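You operate a simulated robot arm through the tools that you are given. There is no shell and no other tool. Be economical: measure what you need, move in short steps, check, and stop when the job is done.

You run a simulated robot arm. Do the job below in one go: nothing can be reset, and whatever is moved stays where it is left.

TASK
Take the rubber block and leave it on the white dish.

Only the result counts: the job must be done as asked and must still hold three seconds after the hand-in. Knocking over, shifting, dropping, spilling or breaking anything else fails it.

THE ROBOT
A 7-joint arm with a two-finger parallel gripper, fixed in place. Base frame: the origin is at the foot of the arm, x ahead of it, y to its left, z up; the work surface is at about z = 0. Units: mm, degrees, N and s.
With the tool pointing down near the work surface it reaches from about 240 to 620 mm from the base axis. Its first joint turns from -66.0 to 66.0 degrees. Payload 2.6 kg.
The tool frame sits at the grasp point between the pads (the TCP): z along the fingers, y along the line on which they close. The tips reach 30 mm beyond it. Largest opening 94 mm; finger width 28, thickness 10; the body of the gripper, 50 by 96 mm, starts 55 mm behind the TCP.
Orientation is told as [roll, pitch, yaw] about the base's x, y, z axes, in that order, counted from this pose: with the fingers straight down and closing along the base's y, the tool's x points along the base's -x, its y along +y and its z along -z.

THE INTERFACE
- The arm moves only by the tool arm_command. Its argument "series" is a list of rows, each a list of 4 numbers: the shift along the tool's x, y, z in units of 300 mm (1.0 is 300 mm), then the turn about the tool's z in units of 90 degrees (1.0 is 90 degrees). In form: [[tx, ty, tz, spin], ...]. A call has 1 to 12 rows; each row is the pose to reach, as a shift and turn from the pose commanded when the call began, along the tool's axes at that moment. "fingers" is the gripper command, from -1 (fully open) to 1 (shut), values between in proportion, set as the call begins (left out, the last holds). A call with a number of a shift or a turn outside -1 to 1 is refused whole. A row lasts 0.2 s, in which the tool goes at most 50 mm and 8.6 degrees; a call with a longer step from one row to the next is refused whole, and so is a gripper value outside its range. Where a pose cannot be reached the arm comes as near as it can. A force on the tool above 40 N (or 10 N above the force at the start of the call, whichever is more), or a blocked arm, ends the call early, and 0.2 s more pass. The fingers move at their own pace (about 72 mm/s each) and stop on an object; they squeeze with about 27 N. The grip force told is the motor's: it shows also when the fingers shut on nothing. Time passes only in rows, and 0.2 s behind the last, so rows that repeat a pose let the fingers close. The reply holds the time, the measured pose of the TCP, the force on the tool along the base axes, the opening and the grip force, in the units named above and with some noise, and new pictures: "pictures" is both (left out), scene, wrist or none.
- Cameras (640 x 400 px; columns grow to the right, rows downward): "scene" is fixed at [21.4, 426, 559.6]; the picture's right is [-0.87, -0.49, 0.00], its down [-0.30, 0.55, -0.78] and it looks along [0.38, -0.68, -0.63] (base axes); focal length 328 px, centre (320, 200). "wrist" rides on the gripper at [76, 14, -102] in the tool frame; the picture's right is [-0.18, 0.98, 0.00], its down [-0.75, -0.14, -0.64] and it looks along [-0.63, -0.12, 0.77] (tool axes); focal length 243 px, centre (320, 200). There is no depth. A picture from a camera that has moved, and an enlarged one, comes with that camera's place and axes in the base frame and with its lens.
- enlarge(camera, box): a new picture of the part [left, top, right, bottom] of that camera's present view, enlarged. No time passes.
- close_job(): hands the job in; it is judged then, once.

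Work in short steps. Places have to be worked out from the pictures, the camera data and where the tool is seen: move nearer, look again, correct. Check each grasp and each placing, and mend what went wrong. You have 90 turns and 170 pictures in all, those below and enlarged ones among them. Open the gripper and draw the arm clear of the work before you hand the job in, unless the task says otherwise; then end with one line.

The tools are called as a command line: name --pt "numbers of a row" for each row, then --argument value for the rest, lists and objects as JSON in quotes. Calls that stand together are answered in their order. arm_command: Moves the arm, as the interface text tells. Its arguments: {"type":"object","properties":{"series":{"type":"array","items":{"type":"array","items":{"type":"number"}}},"fingers":{"type":"number"},"pictures":{"type":"string","enum":["both","scene","wrist","none"]}},"required":["series"]} The other tools are called the same way: enlarge (camera, box) takes an enlarged picture of a part of a camera's view; close_job () hands the job in.

At the start:

```text
clock: 0.0
ee_pos: [373.8, -84.1, 232.4]
tool_rot: [0.0, 0.1, 0.0]
contact_force: [0.1, 0.3, -0.4]
opening: 93.9
grip_force: 0.1
```

scene: 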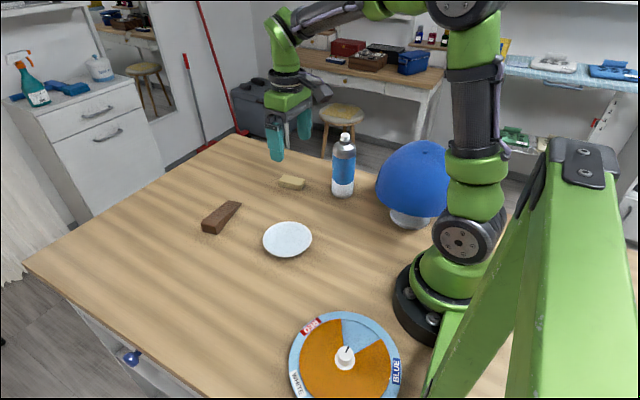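
wrist: 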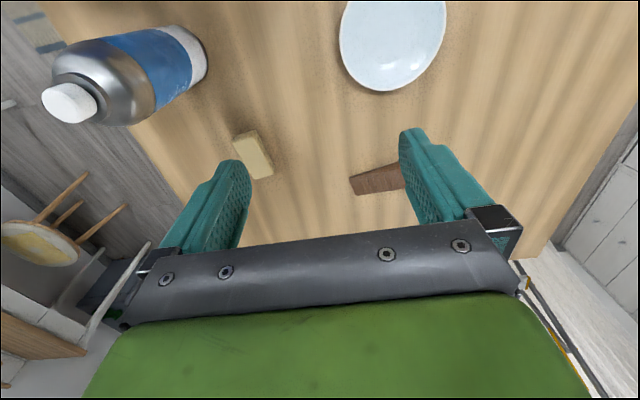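

I see a pale yellow block and a brown block; I'll enlarge both to tell which is rubber.

enlarge --camera "scene" --box '[190, 160, 320, 260]'

enlarge --camera "wrist" --box '[220, 110, 420, 235]'

enlarge --camera "scene" --box '[280, 300, 420, 400]'

```text
4.00 times, centred on (255, 210) of scene
camera zoom: at [21.4, 426.0, 559.6], right [-0.87, -0.49, 0.0], down [-0.3, 0.55, -0.78], along [0.38, -0.68, -0.63], focal length 1310 px, centre (580, 160)
```

zoom: 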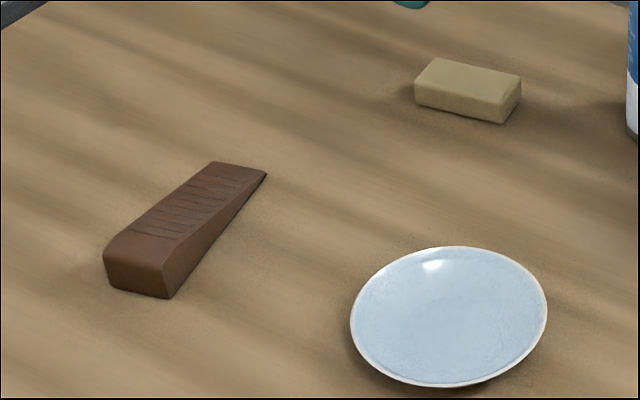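

```text
3.20 times, centred on (320, 172) of wrist
camera zoom: at [297.5, -69.6, 333.6], right [0.18, 0.98, 0.0], down [0.75, -0.14, 0.64], along [0.63, -0.12, -0.77], focal length 776 px, centre (320, 288)
```

zoom: 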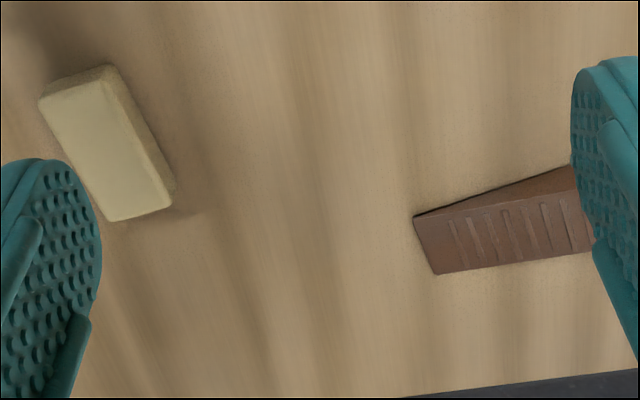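

```text
4.00 times, centred on (350, 350) of scene
camera zoom: at [21.4, 426.0, 559.6], right [-0.87, -0.49, 0.0], down [-0.3, 0.55, -0.78], along [0.38, -0.68, -0.63], focal length 1310 px, centre (200, -400)
```

zoom: 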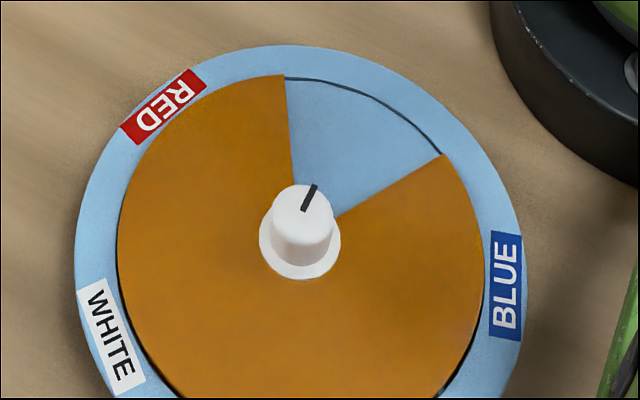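

The brown item looks like a wedge; the pale one is a rectangular block. I'll look at the blue dome and the block more closely before choosing.

enlarge --camera "scene" --box '[320, 130, 460, 240]'

enlarge --camera "scene" --box '[270, 168, 315, 196]'

enlarge --camera "scene" --box '[195, 192, 251, 240]'

```text
3.64 times, centred on (390, 185) of scene
camera zoom: at [21.4, 426.0, 559.6], right [-0.87, -0.49, 0.0], down [-0.3, 0.55, -0.78], along [0.38, -0.68, -0.63], focal length 1191 px, centre (66, 254)
```

zoom: 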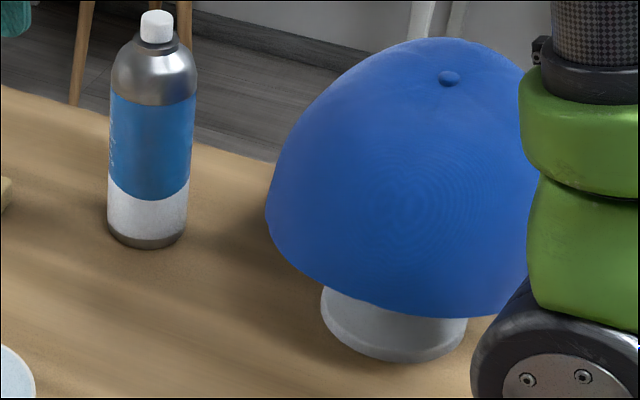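

```text
14.22 times, centred on (292, 182) of scene
camera zoom: at [21.4, 426.0, 559.6], right [-0.87, -0.49, 0.0], down [-0.3, 0.55, -0.78], along [0.38, -0.68, -0.63], focal length 4658 px, centre (711, 456)
```

zoom: 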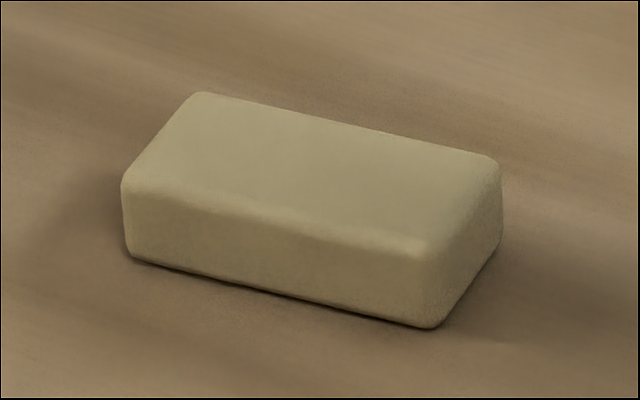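

```text
8.33 times, centred on (223, 216) of scene
camera zoom: at [21.4, 426.0, 559.6], right [-0.87, -0.49, 0.0], down [-0.3, 0.55, -0.78], along [0.38, -0.68, -0.63], focal length 2730 px, centre (1128, 67)
```

zoom: 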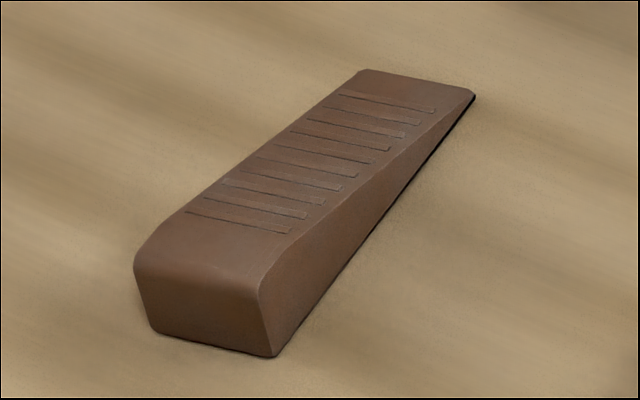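

The wedge is a doorstop, so the pale cuboid is the rubber block: centre about (457, -197), long axis about 7° from x. The dish is at about (347, 0). I'll move above the block with the gripper open.

arm_command --pt "-0.056 -0.075 0.06 -0.017" --pt "-0.111 -0.151 0.12 -0.034" --pt "-0.166 -0.226 0.18 -0.05" --pt "-0.222 -0.302 0.24 -0.067" --pt "-0.277 -0.377 0.3 -0.083" --pt "-0.277 -0.377 0.3 -0.083" --fingers -1

```text
clock: 1.4
ee_pos: [456.7, -196.5, 142.6]
tool_rot: [0.1, 0.0, 7.5]
contact_force: [0.4, -0.6, 0.5]
opening: 93.9
grip_force: 0.1
camera wrist: at [379.4, -192.2, 244.5], right [0.05, 1.0, 0.0], down [0.77, -0.04, 0.64], along [0.64, -0.03, -0.77], focal length 243 px, centre (320, 200)
```

scene: 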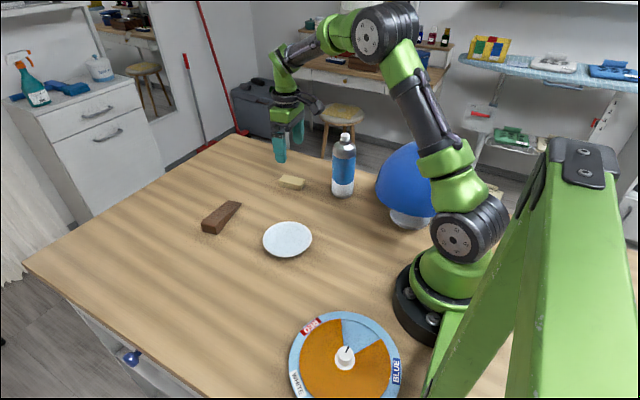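
wrist: 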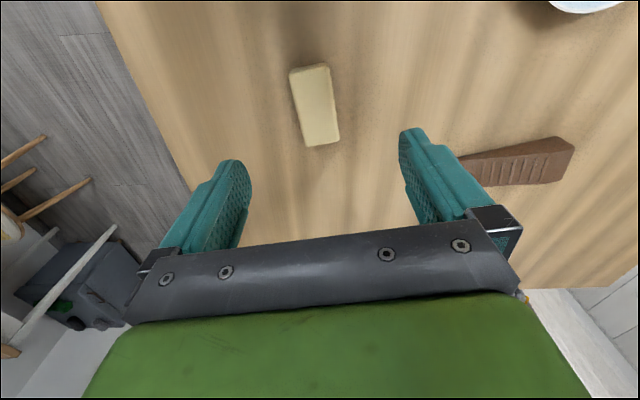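

The block is centred under the tool at about (457, -198.5), with its axis at about 8°. I'll descend until the tips are just above the table.

arm_command --pt "0 -0.003 0.1 -0.005" --pt "0 -0.006 0.2 -0.01" --pt "0 -0.006 0.28 -0.01" --pt "0 -0.006 0.33 -0.01" --pt "0 -0.006 0.36 -0.01" --pt "0 -0.006 0.36 -0.01"

```text
clock: 2.8
ee_pos: [456.9, -198.7, 35.2]
tool_rot: [0.0, -0.1, 8.4]
contact_force: [-0.1, 0.2, -0.8]
opening: 93.9
grip_force: 0.0
camera wrist: at [379.7, -196.2, 136.6], right [0.04, 1.0, 0.0], down [0.77, -0.03, 0.64], along [0.64, -0.03, -0.77], focal length 243 px, centre (320, 200)
```

scene: 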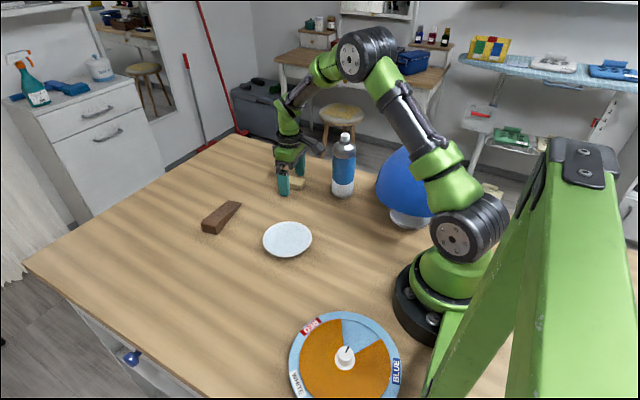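
wrist: 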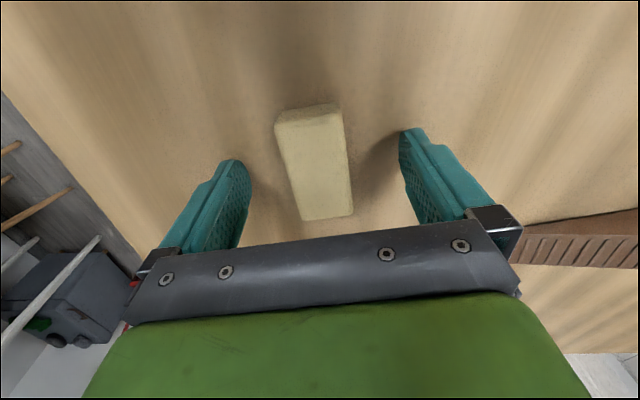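

The block sits between the fingers, so I'll close on it.

arm_command --pt "0 -0.005 0.004 0" --pt "0 -0.005 0.004 0" --pt "0 -0.005 0.004 0" --pt "0 -0.005 0.004 0" --pt "0 -0.005 0.004 0" --pt "0 -0.005 0.004 0" --fingers 1 --pictures "wrist"

```text
clock: 4.2
ee_pos: [456.9, -200.2, 34.2]
tool_rot: [0.1, -0.1, 8.4]
contact_force: [-0.2, 0.5, 0.5]
opening: 35.1
grip_force: 27.0
camera wrist: at [380.0, -197.6, 135.4], right [0.04, 1.0, 0.0], down [0.77, -0.03, 0.64], along [0.64, -0.03, -0.77], focal length 243 px, centre (320, 200)
```

wrist: 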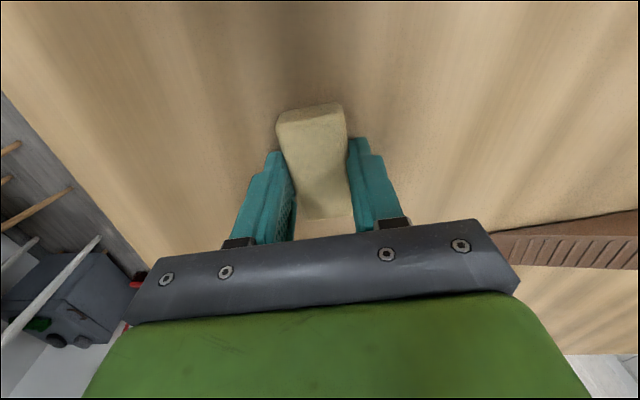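

It's gripped at 35 mm wide, so I'll lift straight up and check.

arm_command --pt "0 0 -0.05 0" --pt "0 0 -0.15 0" --pt "0 0 -0.25 0" --pt "0 0 -0.32 0" --pt "0 0 -0.32 0"

```text
clock: 5.4
ee_pos: [457.3, -200.0, 128.8]
tool_rot: [0.0, 0.0, 8.5]
contact_force: [-0.7, -0.6, 0.4]
opening: 0.0
grip_force: 26.4
camera wrist: at [380.6, -197.9, 231.0], right [0.04, 1.0, 0.0], down [0.77, -0.03, 0.64], along [0.64, -0.03, -0.77], focal length 243 px, centre (320, 200)
```

scene: 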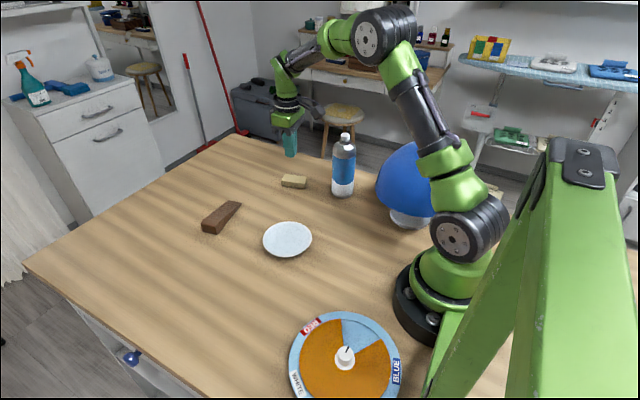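
wrist: 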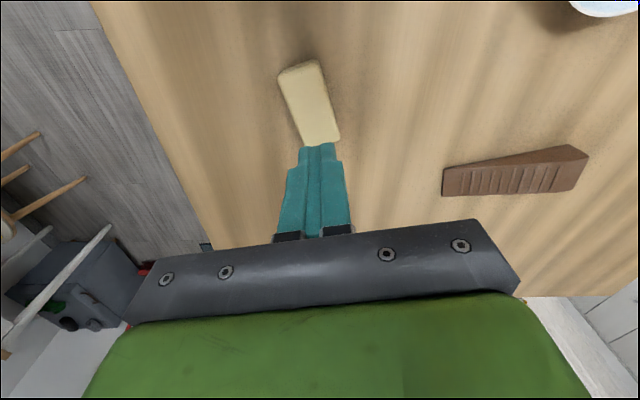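

The block slipped out of the grip. I'll look closely at how it lies now before trying again.

enlarge --camera "scene" --box '[270, 168, 315, 196]'

enlarge --camera "wrist" --box '[260, 40, 380, 160]'

enlarge --camera "wrist" --box '[430, 130, 600, 230]'

```text
14.22 times, centred on (292, 182) of scene
camera zoom: at [21.3, 426.0, 559.6], right [-0.87, -0.49, 0.0], down [-0.3, 0.55, -0.78], along [0.38, -0.68, -0.63], focal length 4658 px, centre (711, 456)
```

zoom: 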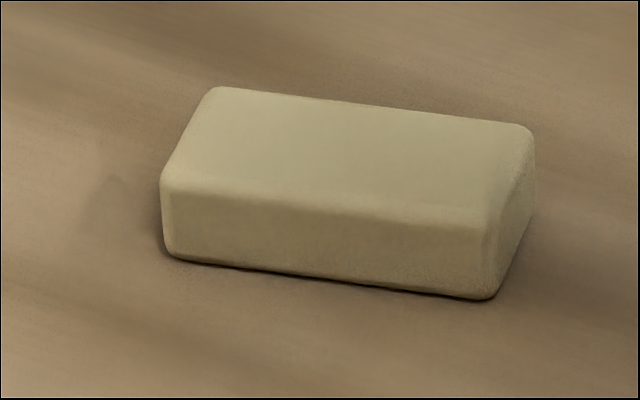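

```text
3.33 times, centred on (320, 100) of wrist
camera zoom: at [380.6, -197.9, 231.0], right [0.04, 1.0, 0.0], down [0.77, -0.03, 0.64], along [0.64, -0.03, -0.77], focal length 809 px, centre (320, 533)
```

zoom: 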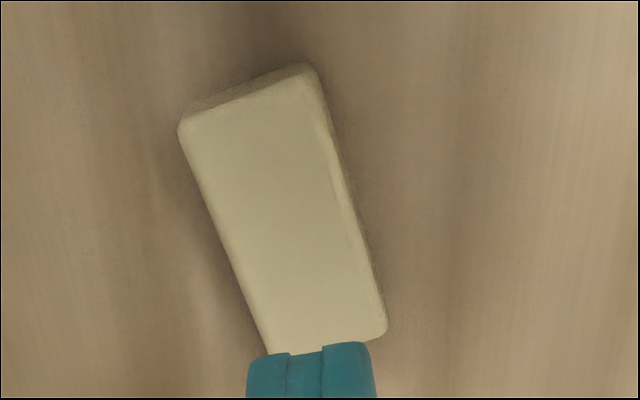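

```text
3.76 times, centred on (515, 180) of wrist
camera zoom: at [380.6, -197.9, 231.0], right [0.04, 1.0, 0.0], down [0.77, -0.03, 0.64], along [0.64, -0.03, -0.77], focal length 913 px, centre (-414, 275)
```

zoom: 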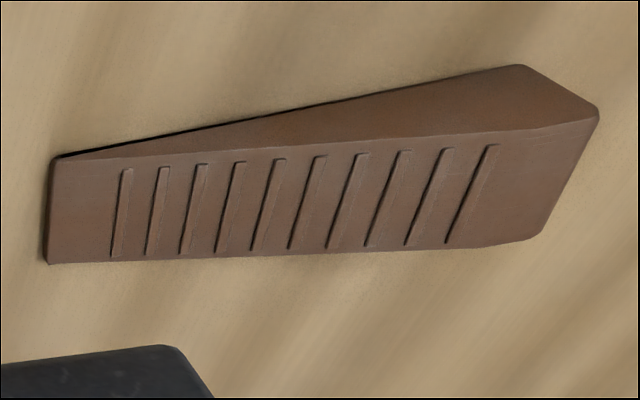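

The block is now at about (452, -205), yawed about 16°. I'll reopen while high, realign, and descend a little lower this time for a deeper grip.

arm_command --pt "0.01 -0.007 0 -0.04" --pt "0.02 -0.014 0 -0.083" --pt "0.02 -0.014 0 -0.083" --pt "0.02 -0.014 0.0 -0.083" --pt "0.02 -0.014 0.1 -0.083" --pt "0.02 -0.014 0.2 -0.083" --pt "0.02 -0.014 0.27 -0.083" --pt "0.02 -0.014 0.31 -0.083" --pt "0.02 -0.014 0.323 -0.083" --pt "0.02 -0.014 0.323 -0.083" --fingers -1

```text
clock: 7.6
ee_pos: [452.2, -203.7, 30.5]
tool_rot: [0.0, 0.0, 15.8]
contact_force: [0.0, -0.8, -0.6]
opening: 94.0
grip_force: 0.1
camera wrist: at [375.1, -212.2, 133.3], right [-0.09, 1.0, 0.0], down [0.76, 0.07, 0.64], along [0.64, 0.06, -0.77], focal length 243 px, centre (320, 200)
```

scene: 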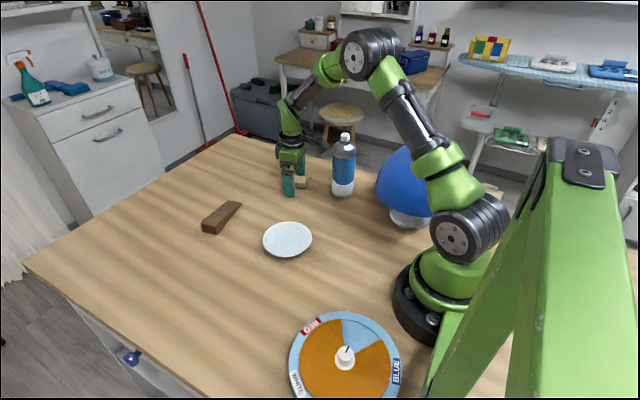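
wrist: 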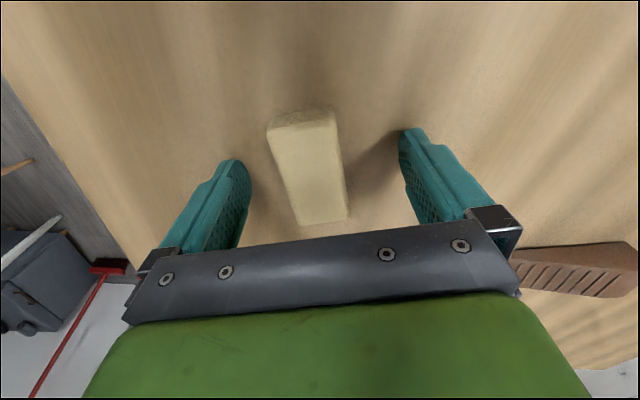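

The block centre is about 7 mm in +x and 6 mm in -y from the tool centre, in tool axes. I'll correct that, then close.

arm_command --pt "0.023 -0.018 0 0" --pt "0.023 -0.018 0 0" --pictures "none"

arm_command --pt "0 0 0 0" --pt "0 0 0 0" --pt "0 0 0 0" --pt "0 0 0 0" --pt "0 0 0 0" --pt "0 0 0 0" --pt "0 0 0 0" --fingers 1

```text
clock: 8.2
ee_pos: [446.2, -212.2, 32.0]
tool_rot: [-0.1, 0.1, 15.7]
contact_force: [2.0, 0.8, 2.1]
opening: 94.0
grip_force: 0.0
```

```text
clock: 9.8
ee_pos: [447.0, -213.0, 31.3]
tool_rot: [0.0, 0.0, 15.8]
contact_force: [1.8, 0.1, 1.8]
opening: 34.9
grip_force: 27.6
camera wrist: at [369.8, -219.4, 133.4], right [-0.09, 1.0, 0.0], down [0.76, 0.07, 0.64], along [0.64, 0.06, -0.77], focal length 243 px, centre (320, 200)
```

scene: 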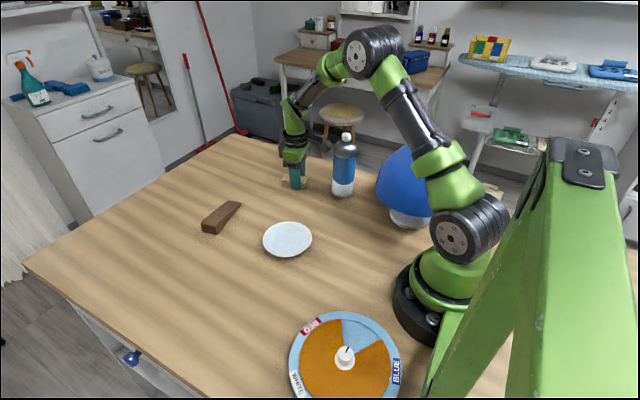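
wrist: 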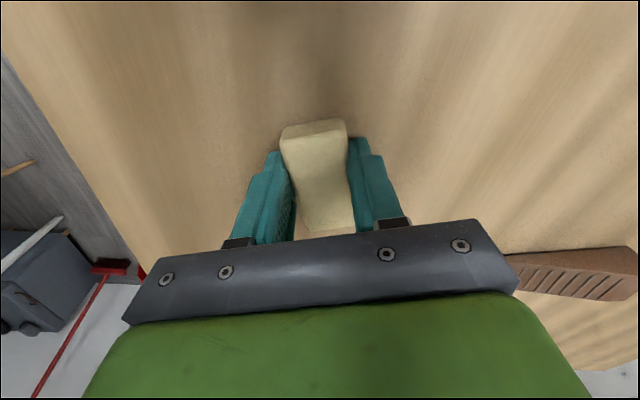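

A small 2 N force along +x appeared, which may mean the gripper's rear is touching the bottle. I'll check that before moving.

enlarge --camera "scene" --box '[270, 120, 370, 205]'

```text
4.71 times, centred on (320, 162) of scene
camera zoom: at [21.3, 426.0, 559.6], right [-0.87, -0.49, 0.0], down [-0.3, 0.55, -0.78], along [0.38, -0.68, -0.63], focal length 1541 px, centre (320, 376)
```

zoom: 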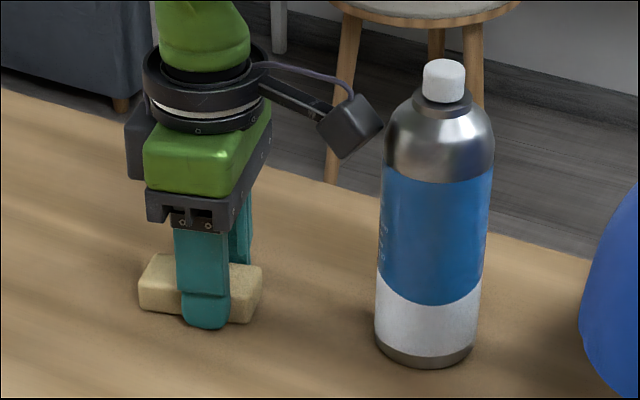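

The wrist camera is touching the bottle and leaning it by about 1°. I'll slowly back away from it with the block still gripped, so it settles upright.

arm_command --pt "-0.003 0.0 0 0" --pt "-0.006 0 0 0" --pt "-0.01 0 0 0" --pt "-0.014 0 0 0" --pt "-0.018 0 0 0" --pt "-0.024 0 0 0" --pt "-0.032 0 0 0" --pt "-0.04 0 0 0" --pt "-0.04 0 0 0" --pictures "none"

enlarge --camera "scene" --box '[270, 120, 370, 205]'

```text
clock: 11.8
ee_pos: [458.9, -208.7, 31.6]
tool_rot: [0.0, -0.1, 15.9]
contact_force: [-3.0, -0.1, 2.2]
opening: 35.0
grip_force: 27.2
```

```text
4.71 times, centred on (320, 162) of scene
camera zoom: at [21.3, 426.0, 559.6], right [-0.87, -0.49, 0.0], down [-0.3, 0.55, -0.78], along [0.38, -0.68, -0.63], focal length 1541 px, centre (320, 376)
```

zoom: 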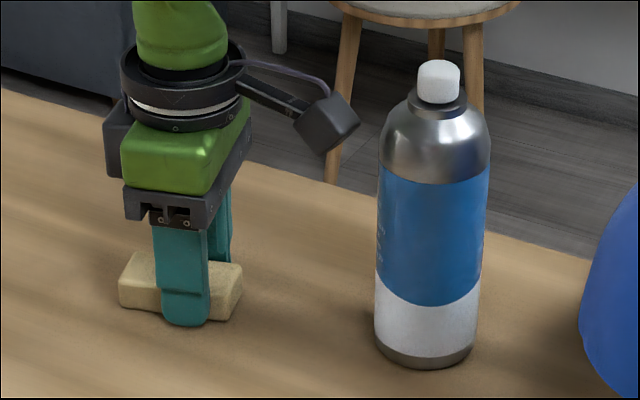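

The bottle is upright again with its base unmoved, and the block came along with the fingers. Now a slow short lift to test the grip.

arm_command --pt "0 0 -0.005 0" --pt "0 0 -0.012 0" --pt "0 0 -0.02 0" --pt "0 0 -0.03 0" --pt "0 0 -0.04 0" --pt "0 0 -0.05 0" --pt "0 0 -0.05 0"

enlarge --camera "scene" --box '[270, 120, 370, 205]'

```text
clock: 13.4
ee_pos: [457.6, -208.3, 47.0]
tool_rot: [0.0, -0.1, 15.8]
contact_force: [0.4, -0.7, 0.1]
opening: 35.4
grip_force: 26.8
camera wrist: at [380.7, -216.0, 148.8], right [-0.09, 1.0, 0.0], down [0.76, 0.07, 0.64], along [0.64, 0.06, -0.77], focal length 243 px, centre (320, 200)
```

scene: 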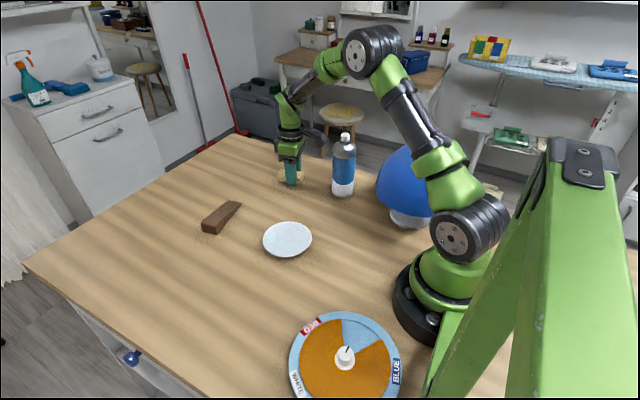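
wrist: 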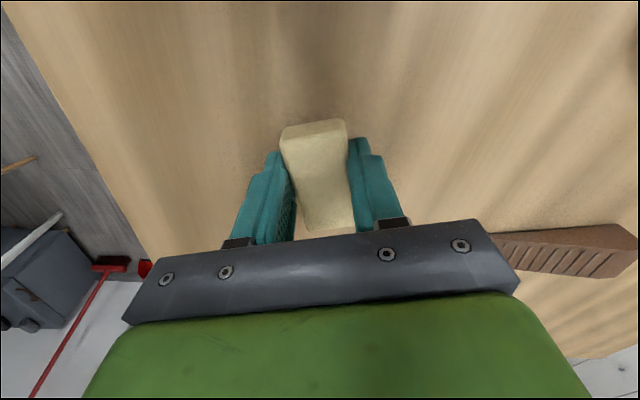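

```text
4.71 times, centred on (320, 162) of scene
camera zoom: at [21.4, 426.0, 559.6], right [-0.87, -0.49, 0.0], down [-0.3, 0.55, -0.78], along [0.38, -0.68, -0.63], focal length 1541 px, centre (320, 376)
```

zoom: 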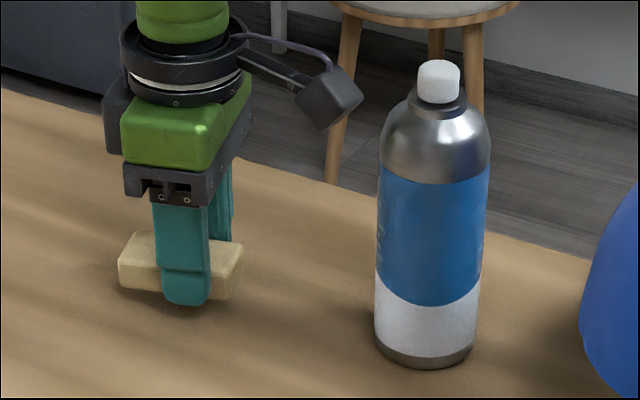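

The block is lifted and held at about 35 mm, clear of the table. I'll carry it gently away from the bottle towards the dish.

arm_command --pt "0 0.01 -0.02 0" --pt "0 0.03 -0.04 0" --pt "0 0.065 -0.06 0" --pt "0.001 0.11 -0.08 0" --pt "0.002 0.16 -0.093 0" --pt "0.002 0.21 -0.093 0" --pt "0.003 0.26 -0.093 0" --pt "0.003 0.31 -0.093 0" --pt "0.004 0.36 -0.093 0" --pt "0.004 0.405 -0.093 0" --pt "0.004 0.435 -0.093 0" --pt "0.004 0.445 -0.093 0"

```text
clock: 16.0
ee_pos: [421.4, -80.6, 73.2]
tool_rot: [0.1, 0.0, 15.9]
contact_force: [0.9, -0.3, 0.2]
opening: 35.4
grip_force: 27.1
camera wrist: at [343.9, -88.3, 176.2], right [-0.09, 1.0, 0.0], down [0.76, 0.07, 0.64], along [0.64, 0.06, -0.77], focal length 243 px, centre (320, 200)
```

scene: 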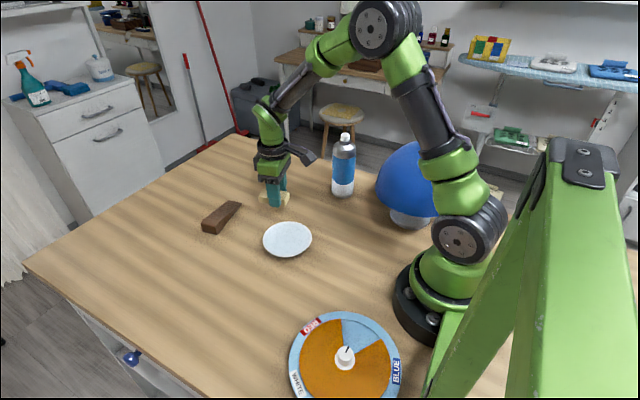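
wrist: 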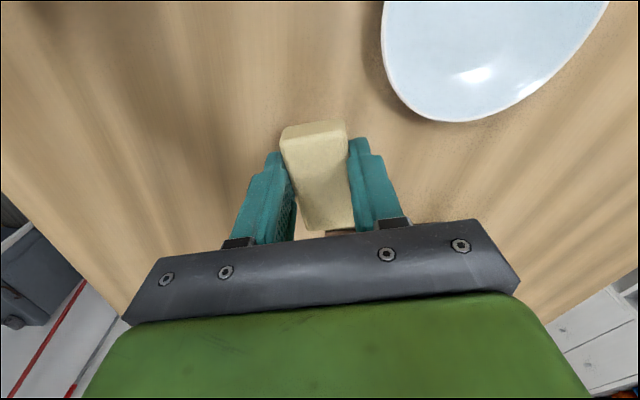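

The dish centre works out at about (347, -1) with a rim radius of about 56. I'll carry the block over it at the same height.

arm_command --pt "0.004 0.008 0 0" --pt "0.013 0.026 0 0" --pt "0.028 0.055 0 0" --pt "0.047 0.092 0 0" --pt "0.067 0.131 0 0" --pt "0.087 0.17 0 0" --pt "0.107 0.209 0 0" --pt "0.127 0.248 0 0" --pt "0.145 0.283 0 0" --pt "0.158 0.308 0 0" --pt "0.164 0.32 0 0" --pt "0.166 0.323 0 0"

enlarge --camera "scene" --box '[240, 170, 340, 270]'

```text
clock: 18.6
ee_pos: [346.7, -0.4, 74.0]
tool_rot: [0.0, 0.0, 15.8]
contact_force: [-0.9, -0.2, -0.8]
opening: 34.9
grip_force: 27.0
camera wrist: at [268.7, -8.4, 176.3], right [-0.09, 1.0, 0.0], down [0.76, 0.07, 0.64], along [0.64, 0.06, -0.77], focal length 243 px, centre (320, 200)
```

scene: 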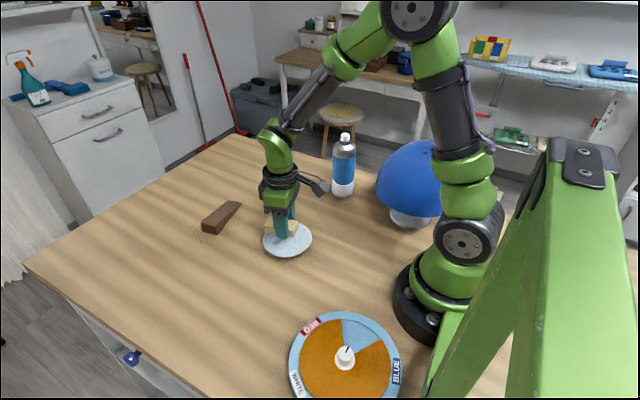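
wrist: 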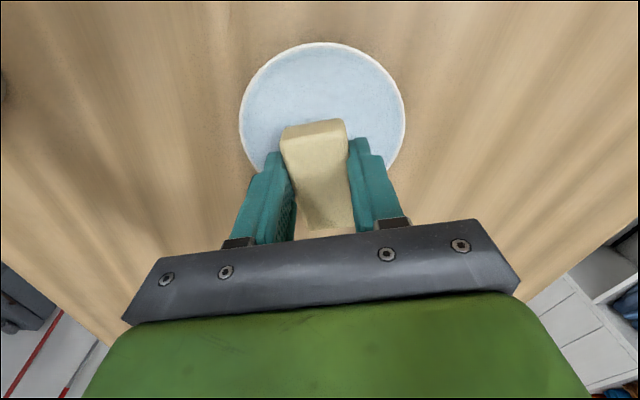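

```text
4.00 times, centred on (290, 220) of scene
camera zoom: at [21.3, 426.0, 559.6], right [-0.87, -0.49, 0.0], down [-0.3, 0.55, -0.78], along [0.38, -0.68, -0.63], focal length 1310 px, centre (440, 120)
```

zoom: 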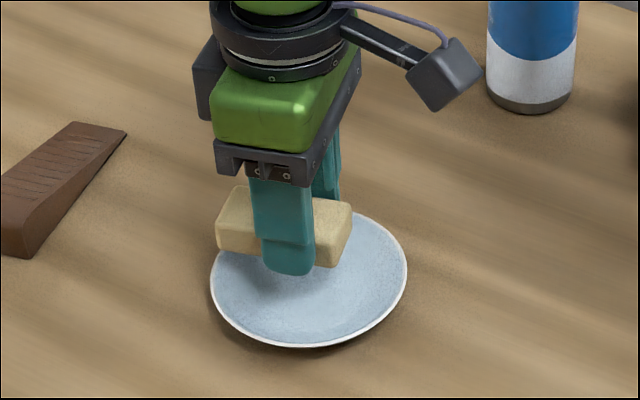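

The block is centred over the dish. I'll lower it slowly and watch the force.

arm_command --pt "0 0 0.01 0" --pt "0 0 0.03 0" --pt "0 0 0.055 0" --pt "0 0 0.08 0" --pt "0 0 0.095 0" --pt "0 0 0.103 0" --pt "0 0 0.107 0" --pt "0 0 0.107 0" --pictures "none"

enlarge --camera "scene" --box '[240, 190, 340, 270]'

```text
clock: 20.4
ee_pos: [347.0, -1.1, 42.6]
tool_rot: [0.0, -0.1, 15.9]
contact_force: [-3.7, 2.6, 27.4]
opening: 35.0
grip_force: 27.1
```

```text
5.00 times, centred on (290, 230) of scene
camera zoom: at [21.2, 426.0, 559.6], right [-0.87, -0.49, 0.0], down [-0.3, 0.55, -0.78], along [0.38, -0.68, -0.63], focal length 1638 px, centre (470, 50)
```

zoom: 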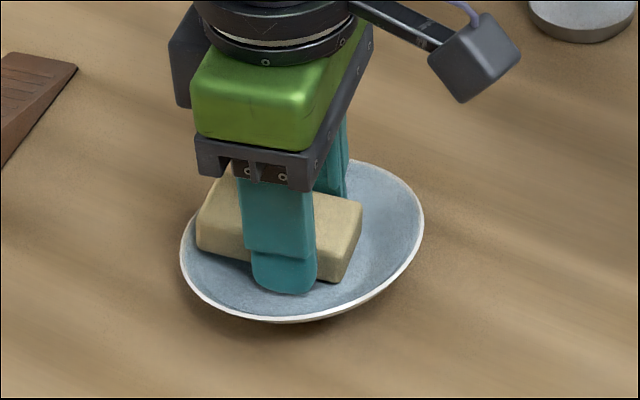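

It's pressing at 27 N and the dish has tilted a bit. I'll back up gently until the force eases.

arm_command --pt "0 0 -0.003 0" --pt "0 0 -0.006 0" --pt "0 0 -0.009 0" --pt "0 0 -0.012 0" --pt "0 0 -0.012 0" --pictures "none"

enlarge --camera "scene" --box '[240, 190, 340, 270]'

```text
clock: 21.6
ee_pos: [346.5, -1.8, 46.4]
tool_rot: [0.0, 0.1, 15.8]
contact_force: [-2.1, 0.0, 1.3]
opening: 35.2
grip_force: 27.2
```

```text
5.00 times, centred on (290, 230) of scene
camera zoom: at [21.3, 426.0, 559.6], right [-0.87, -0.49, 0.0], down [-0.3, 0.55, -0.78], along [0.38, -0.68, -0.63], focal length 1638 px, centre (470, 50)
```

zoom: 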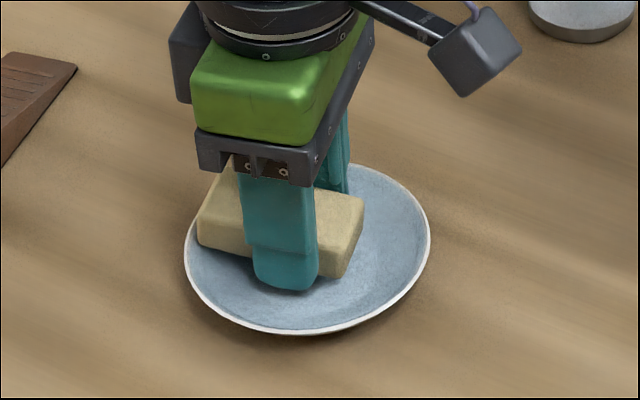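

The dish settled back flat in its original place. I'll lift 4 mm, shift the block about 5 mm toward the dish's true centre, and lower until it just touches.

arm_command --pt "0 0 -0.007 0" --pt "0 0 -0.014 0" --pt "0.003 0.01 -0.014 0" --pt "0.005 0.019 -0.014 0" --pt "0.005 0.019 -0.008 0" --pt "0.005 0.019 -0.002 0" --pt "0.005 0.019 0.002 0" --pt "0.005 0.019 0.002 0" --pictures "wrist"

enlarge --camera "scene" --box '[240, 190, 340, 270]'

```text
clock: 23.4
ee_pos: [342.8, 3.4, 45.6]
tool_rot: [0.0, 0.0, 15.8]
contact_force: [0.0, 0.0, 1.6]
opening: 35.1
grip_force: 26.7
camera wrist: at [266.3, -2.9, 147.9], right [-0.09, 1.0, 0.0], down [0.76, 0.07, 0.64], along [0.64, 0.06, -0.77], focal length 243 px, centre (320, 200)
```

wrist: 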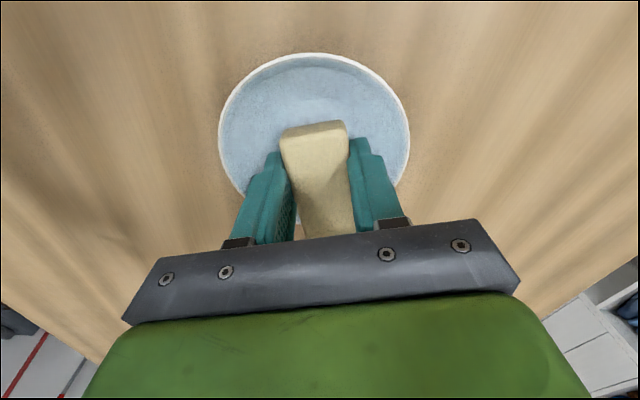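

```text
5.00 times, centred on (290, 230) of scene
camera zoom: at [21.3, 426.0, 559.6], right [-0.87, -0.49, 0.0], down [-0.3, 0.55, -0.78], along [0.38, -0.68, -0.63], focal length 1638 px, centre (470, 50)
```

zoom: 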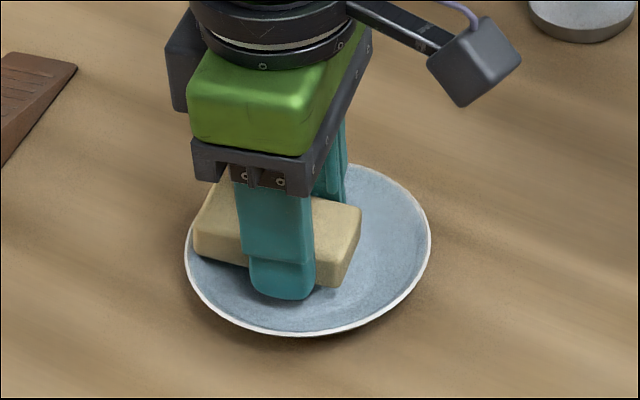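

The block is held about 12 mm toward +x of the finger centre, so it sits near the dish's far edge. I'll raise it slightly, shift 12 mm along tool +x, and lower again.

arm_command --pt "0 0 -0.01 0" --pt "0 0 -0.02 0" --pt "0.01 0 -0.02 0" --pt "0.025 0 -0.02 0" --pt "0.037 0 -0.02 0" --pt "0.04 0 -0.02 0" --pt "0.04 0 -0.013 0" --pt "0.04 0 -0.006 0" --pt "0.04 0 0 0" --pt "0.04 0 0 0" --pictures "wrist"

enlarge --camera "scene" --box '[240, 190, 340, 270]'

```text
clock: 25.6
ee_pos: [330.4, 0.2, 45.5]
tool_rot: [-0.1, -0.1, 15.7]
contact_force: [-0.1, 0.1, -0.1]
opening: 35.0
grip_force: 27.1
camera wrist: at [254.4, -6.6, 147.5], right [-0.09, 1.0, 0.0], down [0.76, 0.07, 0.64], along [0.64, 0.06, -0.77], focal length 243 px, centre (320, 200)
```

wrist: 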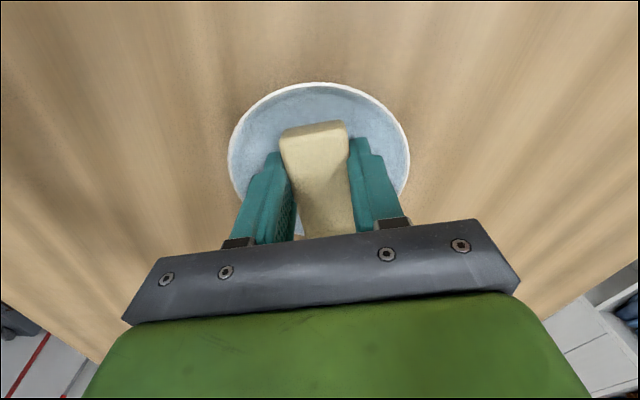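

```text
5.00 times, centred on (290, 230) of scene
camera zoom: at [21.4, 426.0, 559.6], right [-0.87, -0.49, 0.0], down [-0.3, 0.55, -0.78], along [0.38, -0.68, -0.63], focal length 1638 px, centre (470, 50)
```

zoom: 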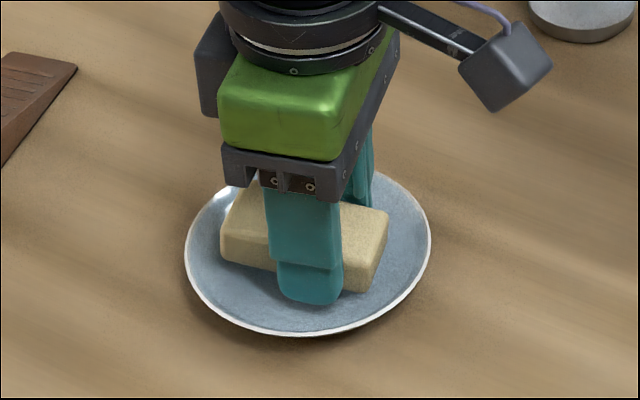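

The block is now centred over the dish with no contact. I'll lower it in fine steps.

arm_command --pt "0 0 0.004 0" --pt "0 0 0.008 0" --pt "0 0 0.01 0" --pt "0 0 0.01 0" --pictures "none"

```text
clock: 26.6
ee_pos: [331.8, 1.0, 42.7]
tool_rot: [0.0, 0.0, 15.8]
contact_force: [0.2, 0.6, -0.2]
opening: 35.0
grip_force: 26.5
```

Still no contact, so I'll go down another 3 mm.

arm_command --pt "0 0 0.003 0" --pt "0 0 0.006 0" --pt "0 0 0.009 0" --pt "0 0 0.009 0" --pictures "none"

enlarge --camera "scene" --box '[240, 190, 340, 270]'

```text
clock: 27.6
ee_pos: [331.4, 0.0, 39.1]
tool_rot: [0.1, -0.1, 15.8]
contact_force: [1.7, -0.4, 3.0]
opening: 35.2
grip_force: 26.8
```

```text
5.00 times, centred on (290, 230) of scene
camera zoom: at [21.3, 426.0, 559.6], right [-0.87, -0.49, 0.0], down [-0.3, 0.55, -0.78], along [0.38, -0.68, -0.63], focal length 1638 px, centre (470, 50)
```

zoom: 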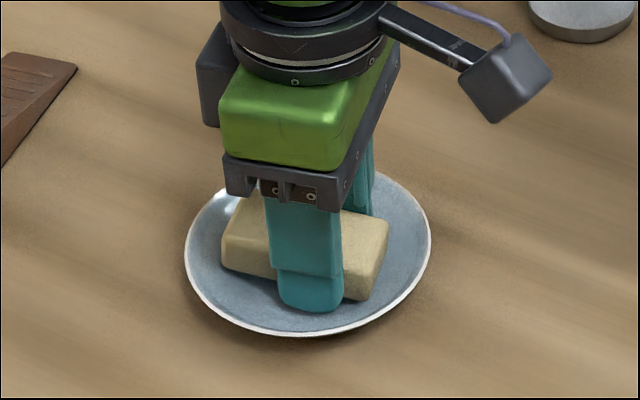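

Light contact of 3 N and the dish is steady. I'll open only slightly so the fingers stay clear of the rim.

arm_command --pt "0 0 0 0" --pt "0 0 0 0" --fingers 0.04 --pictures "none"

enlarge --camera "scene" --box '[240, 190, 340, 270]'

```text
clock: 28.2
ee_pos: [331.6, 0.4, 38.8]
tool_rot: [0.0, 0.1, 15.8]
contact_force: [2.0, -0.3, 0.3]
opening: 44.7
grip_force: 0.0
```

```text
5.00 times, centred on (290, 230) of scene
camera zoom: at [21.3, 426.0, 559.6], right [-0.87, -0.49, 0.0], down [-0.3, 0.55, -0.78], along [0.38, -0.68, -0.63], focal length 1638 px, centre (470, 50)
```

zoom: 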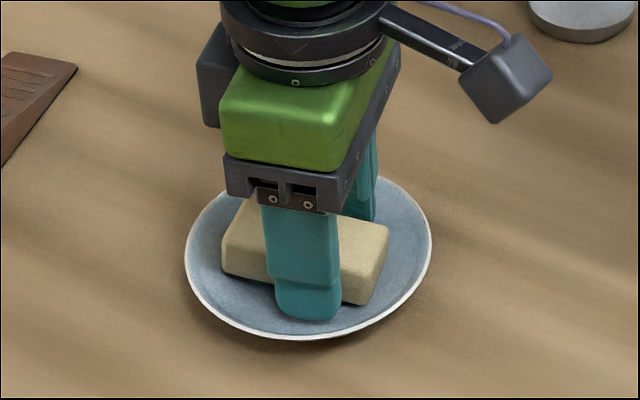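

It's released and the block rests in the dish. I'll raise slowly, then clear.

arm_command --pt "0 0 -0.01 0" --pt "0 0 -0.03 0" --pt "0 0 -0.07 0" --pt "0 0 -0.13 0" --pt "0 0 -0.22 0" --pt "0 0 -0.33 0" --pt "0 0 -0.45 0" --pt "0 0 -0.5 0"

enlarge --camera "scene" --box '[240, 130, 380, 270]'

```text
clock: 30.0
ee_pos: [331.6, 2.3, 188.6]
tool_rot: [0.0, -0.1, 15.9]
contact_force: [0.1, 0.1, 0.7]
opening: 45.2
grip_force: 0.0
camera wrist: at [254.4, -6.3, 290.8], right [-0.09, 1.0, 0.0], down [0.76, 0.07, 0.64], along [0.64, 0.06, -0.77], focal length 243 px, centre (320, 200)
```

scene: 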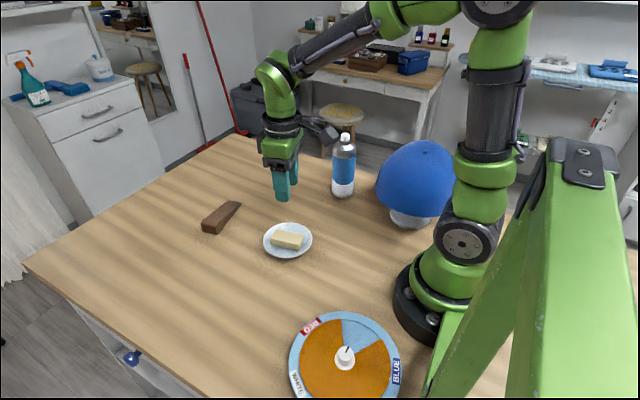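
wrist: 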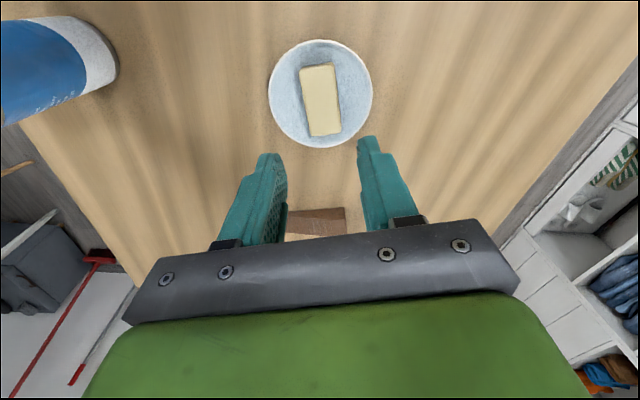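

```text
2.86 times, centred on (310, 200) of scene
camera zoom: at [21.3, 426.0, 559.6], right [-0.87, -0.49, 0.0], down [-0.3, 0.55, -0.78], along [0.38, -0.68, -0.63], focal length 936 px, centre (349, 200)
```

zoom: 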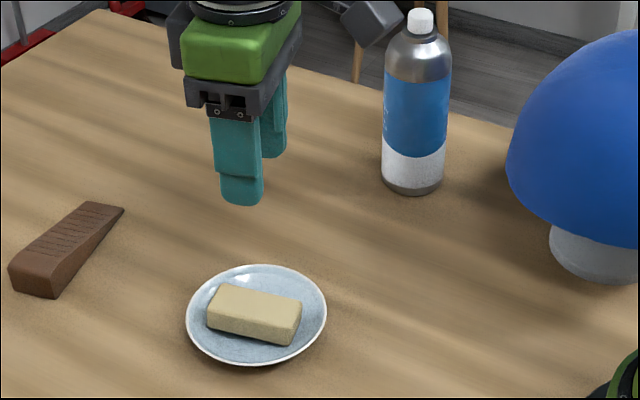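

The block lies flat in the centre of the dish, and the bottle and wedge are where they were. I'll open the gripper fully while it's high, then hand in.

arm_command --pt "0 0 -0.05 0" --pt "0 0 -0.1 0" --pt "0 0 -0.1 0" --pt "0 0 -0.1 0" --fingers -1 --pictures "scene"

```text
clock: 31.0
ee_pos: [332.8, 0.4, 219.4]
tool_rot: [0.0, 0.1, 15.8]
contact_force: [-0.1, 0.6, 0.0]
opening: 93.9
grip_force: 0.2
```

scene: 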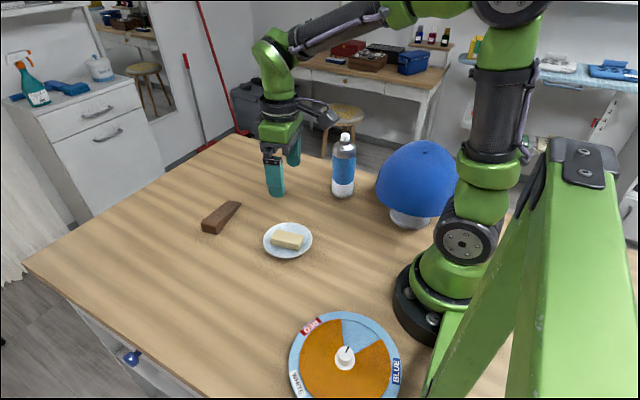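

The gripper is open, the arm is clear and the scene is stable, so I'm handing in.

close_job

```text
The job is handed in.
```

I left the pale block in the middle of the white dish, having judged it, not the brown ridged wedge, to be the rubber block; it slipped once, and on the way the wrist camera briefly leaned the bottle about 1° and the block tilted the dish, but both settled back in place.
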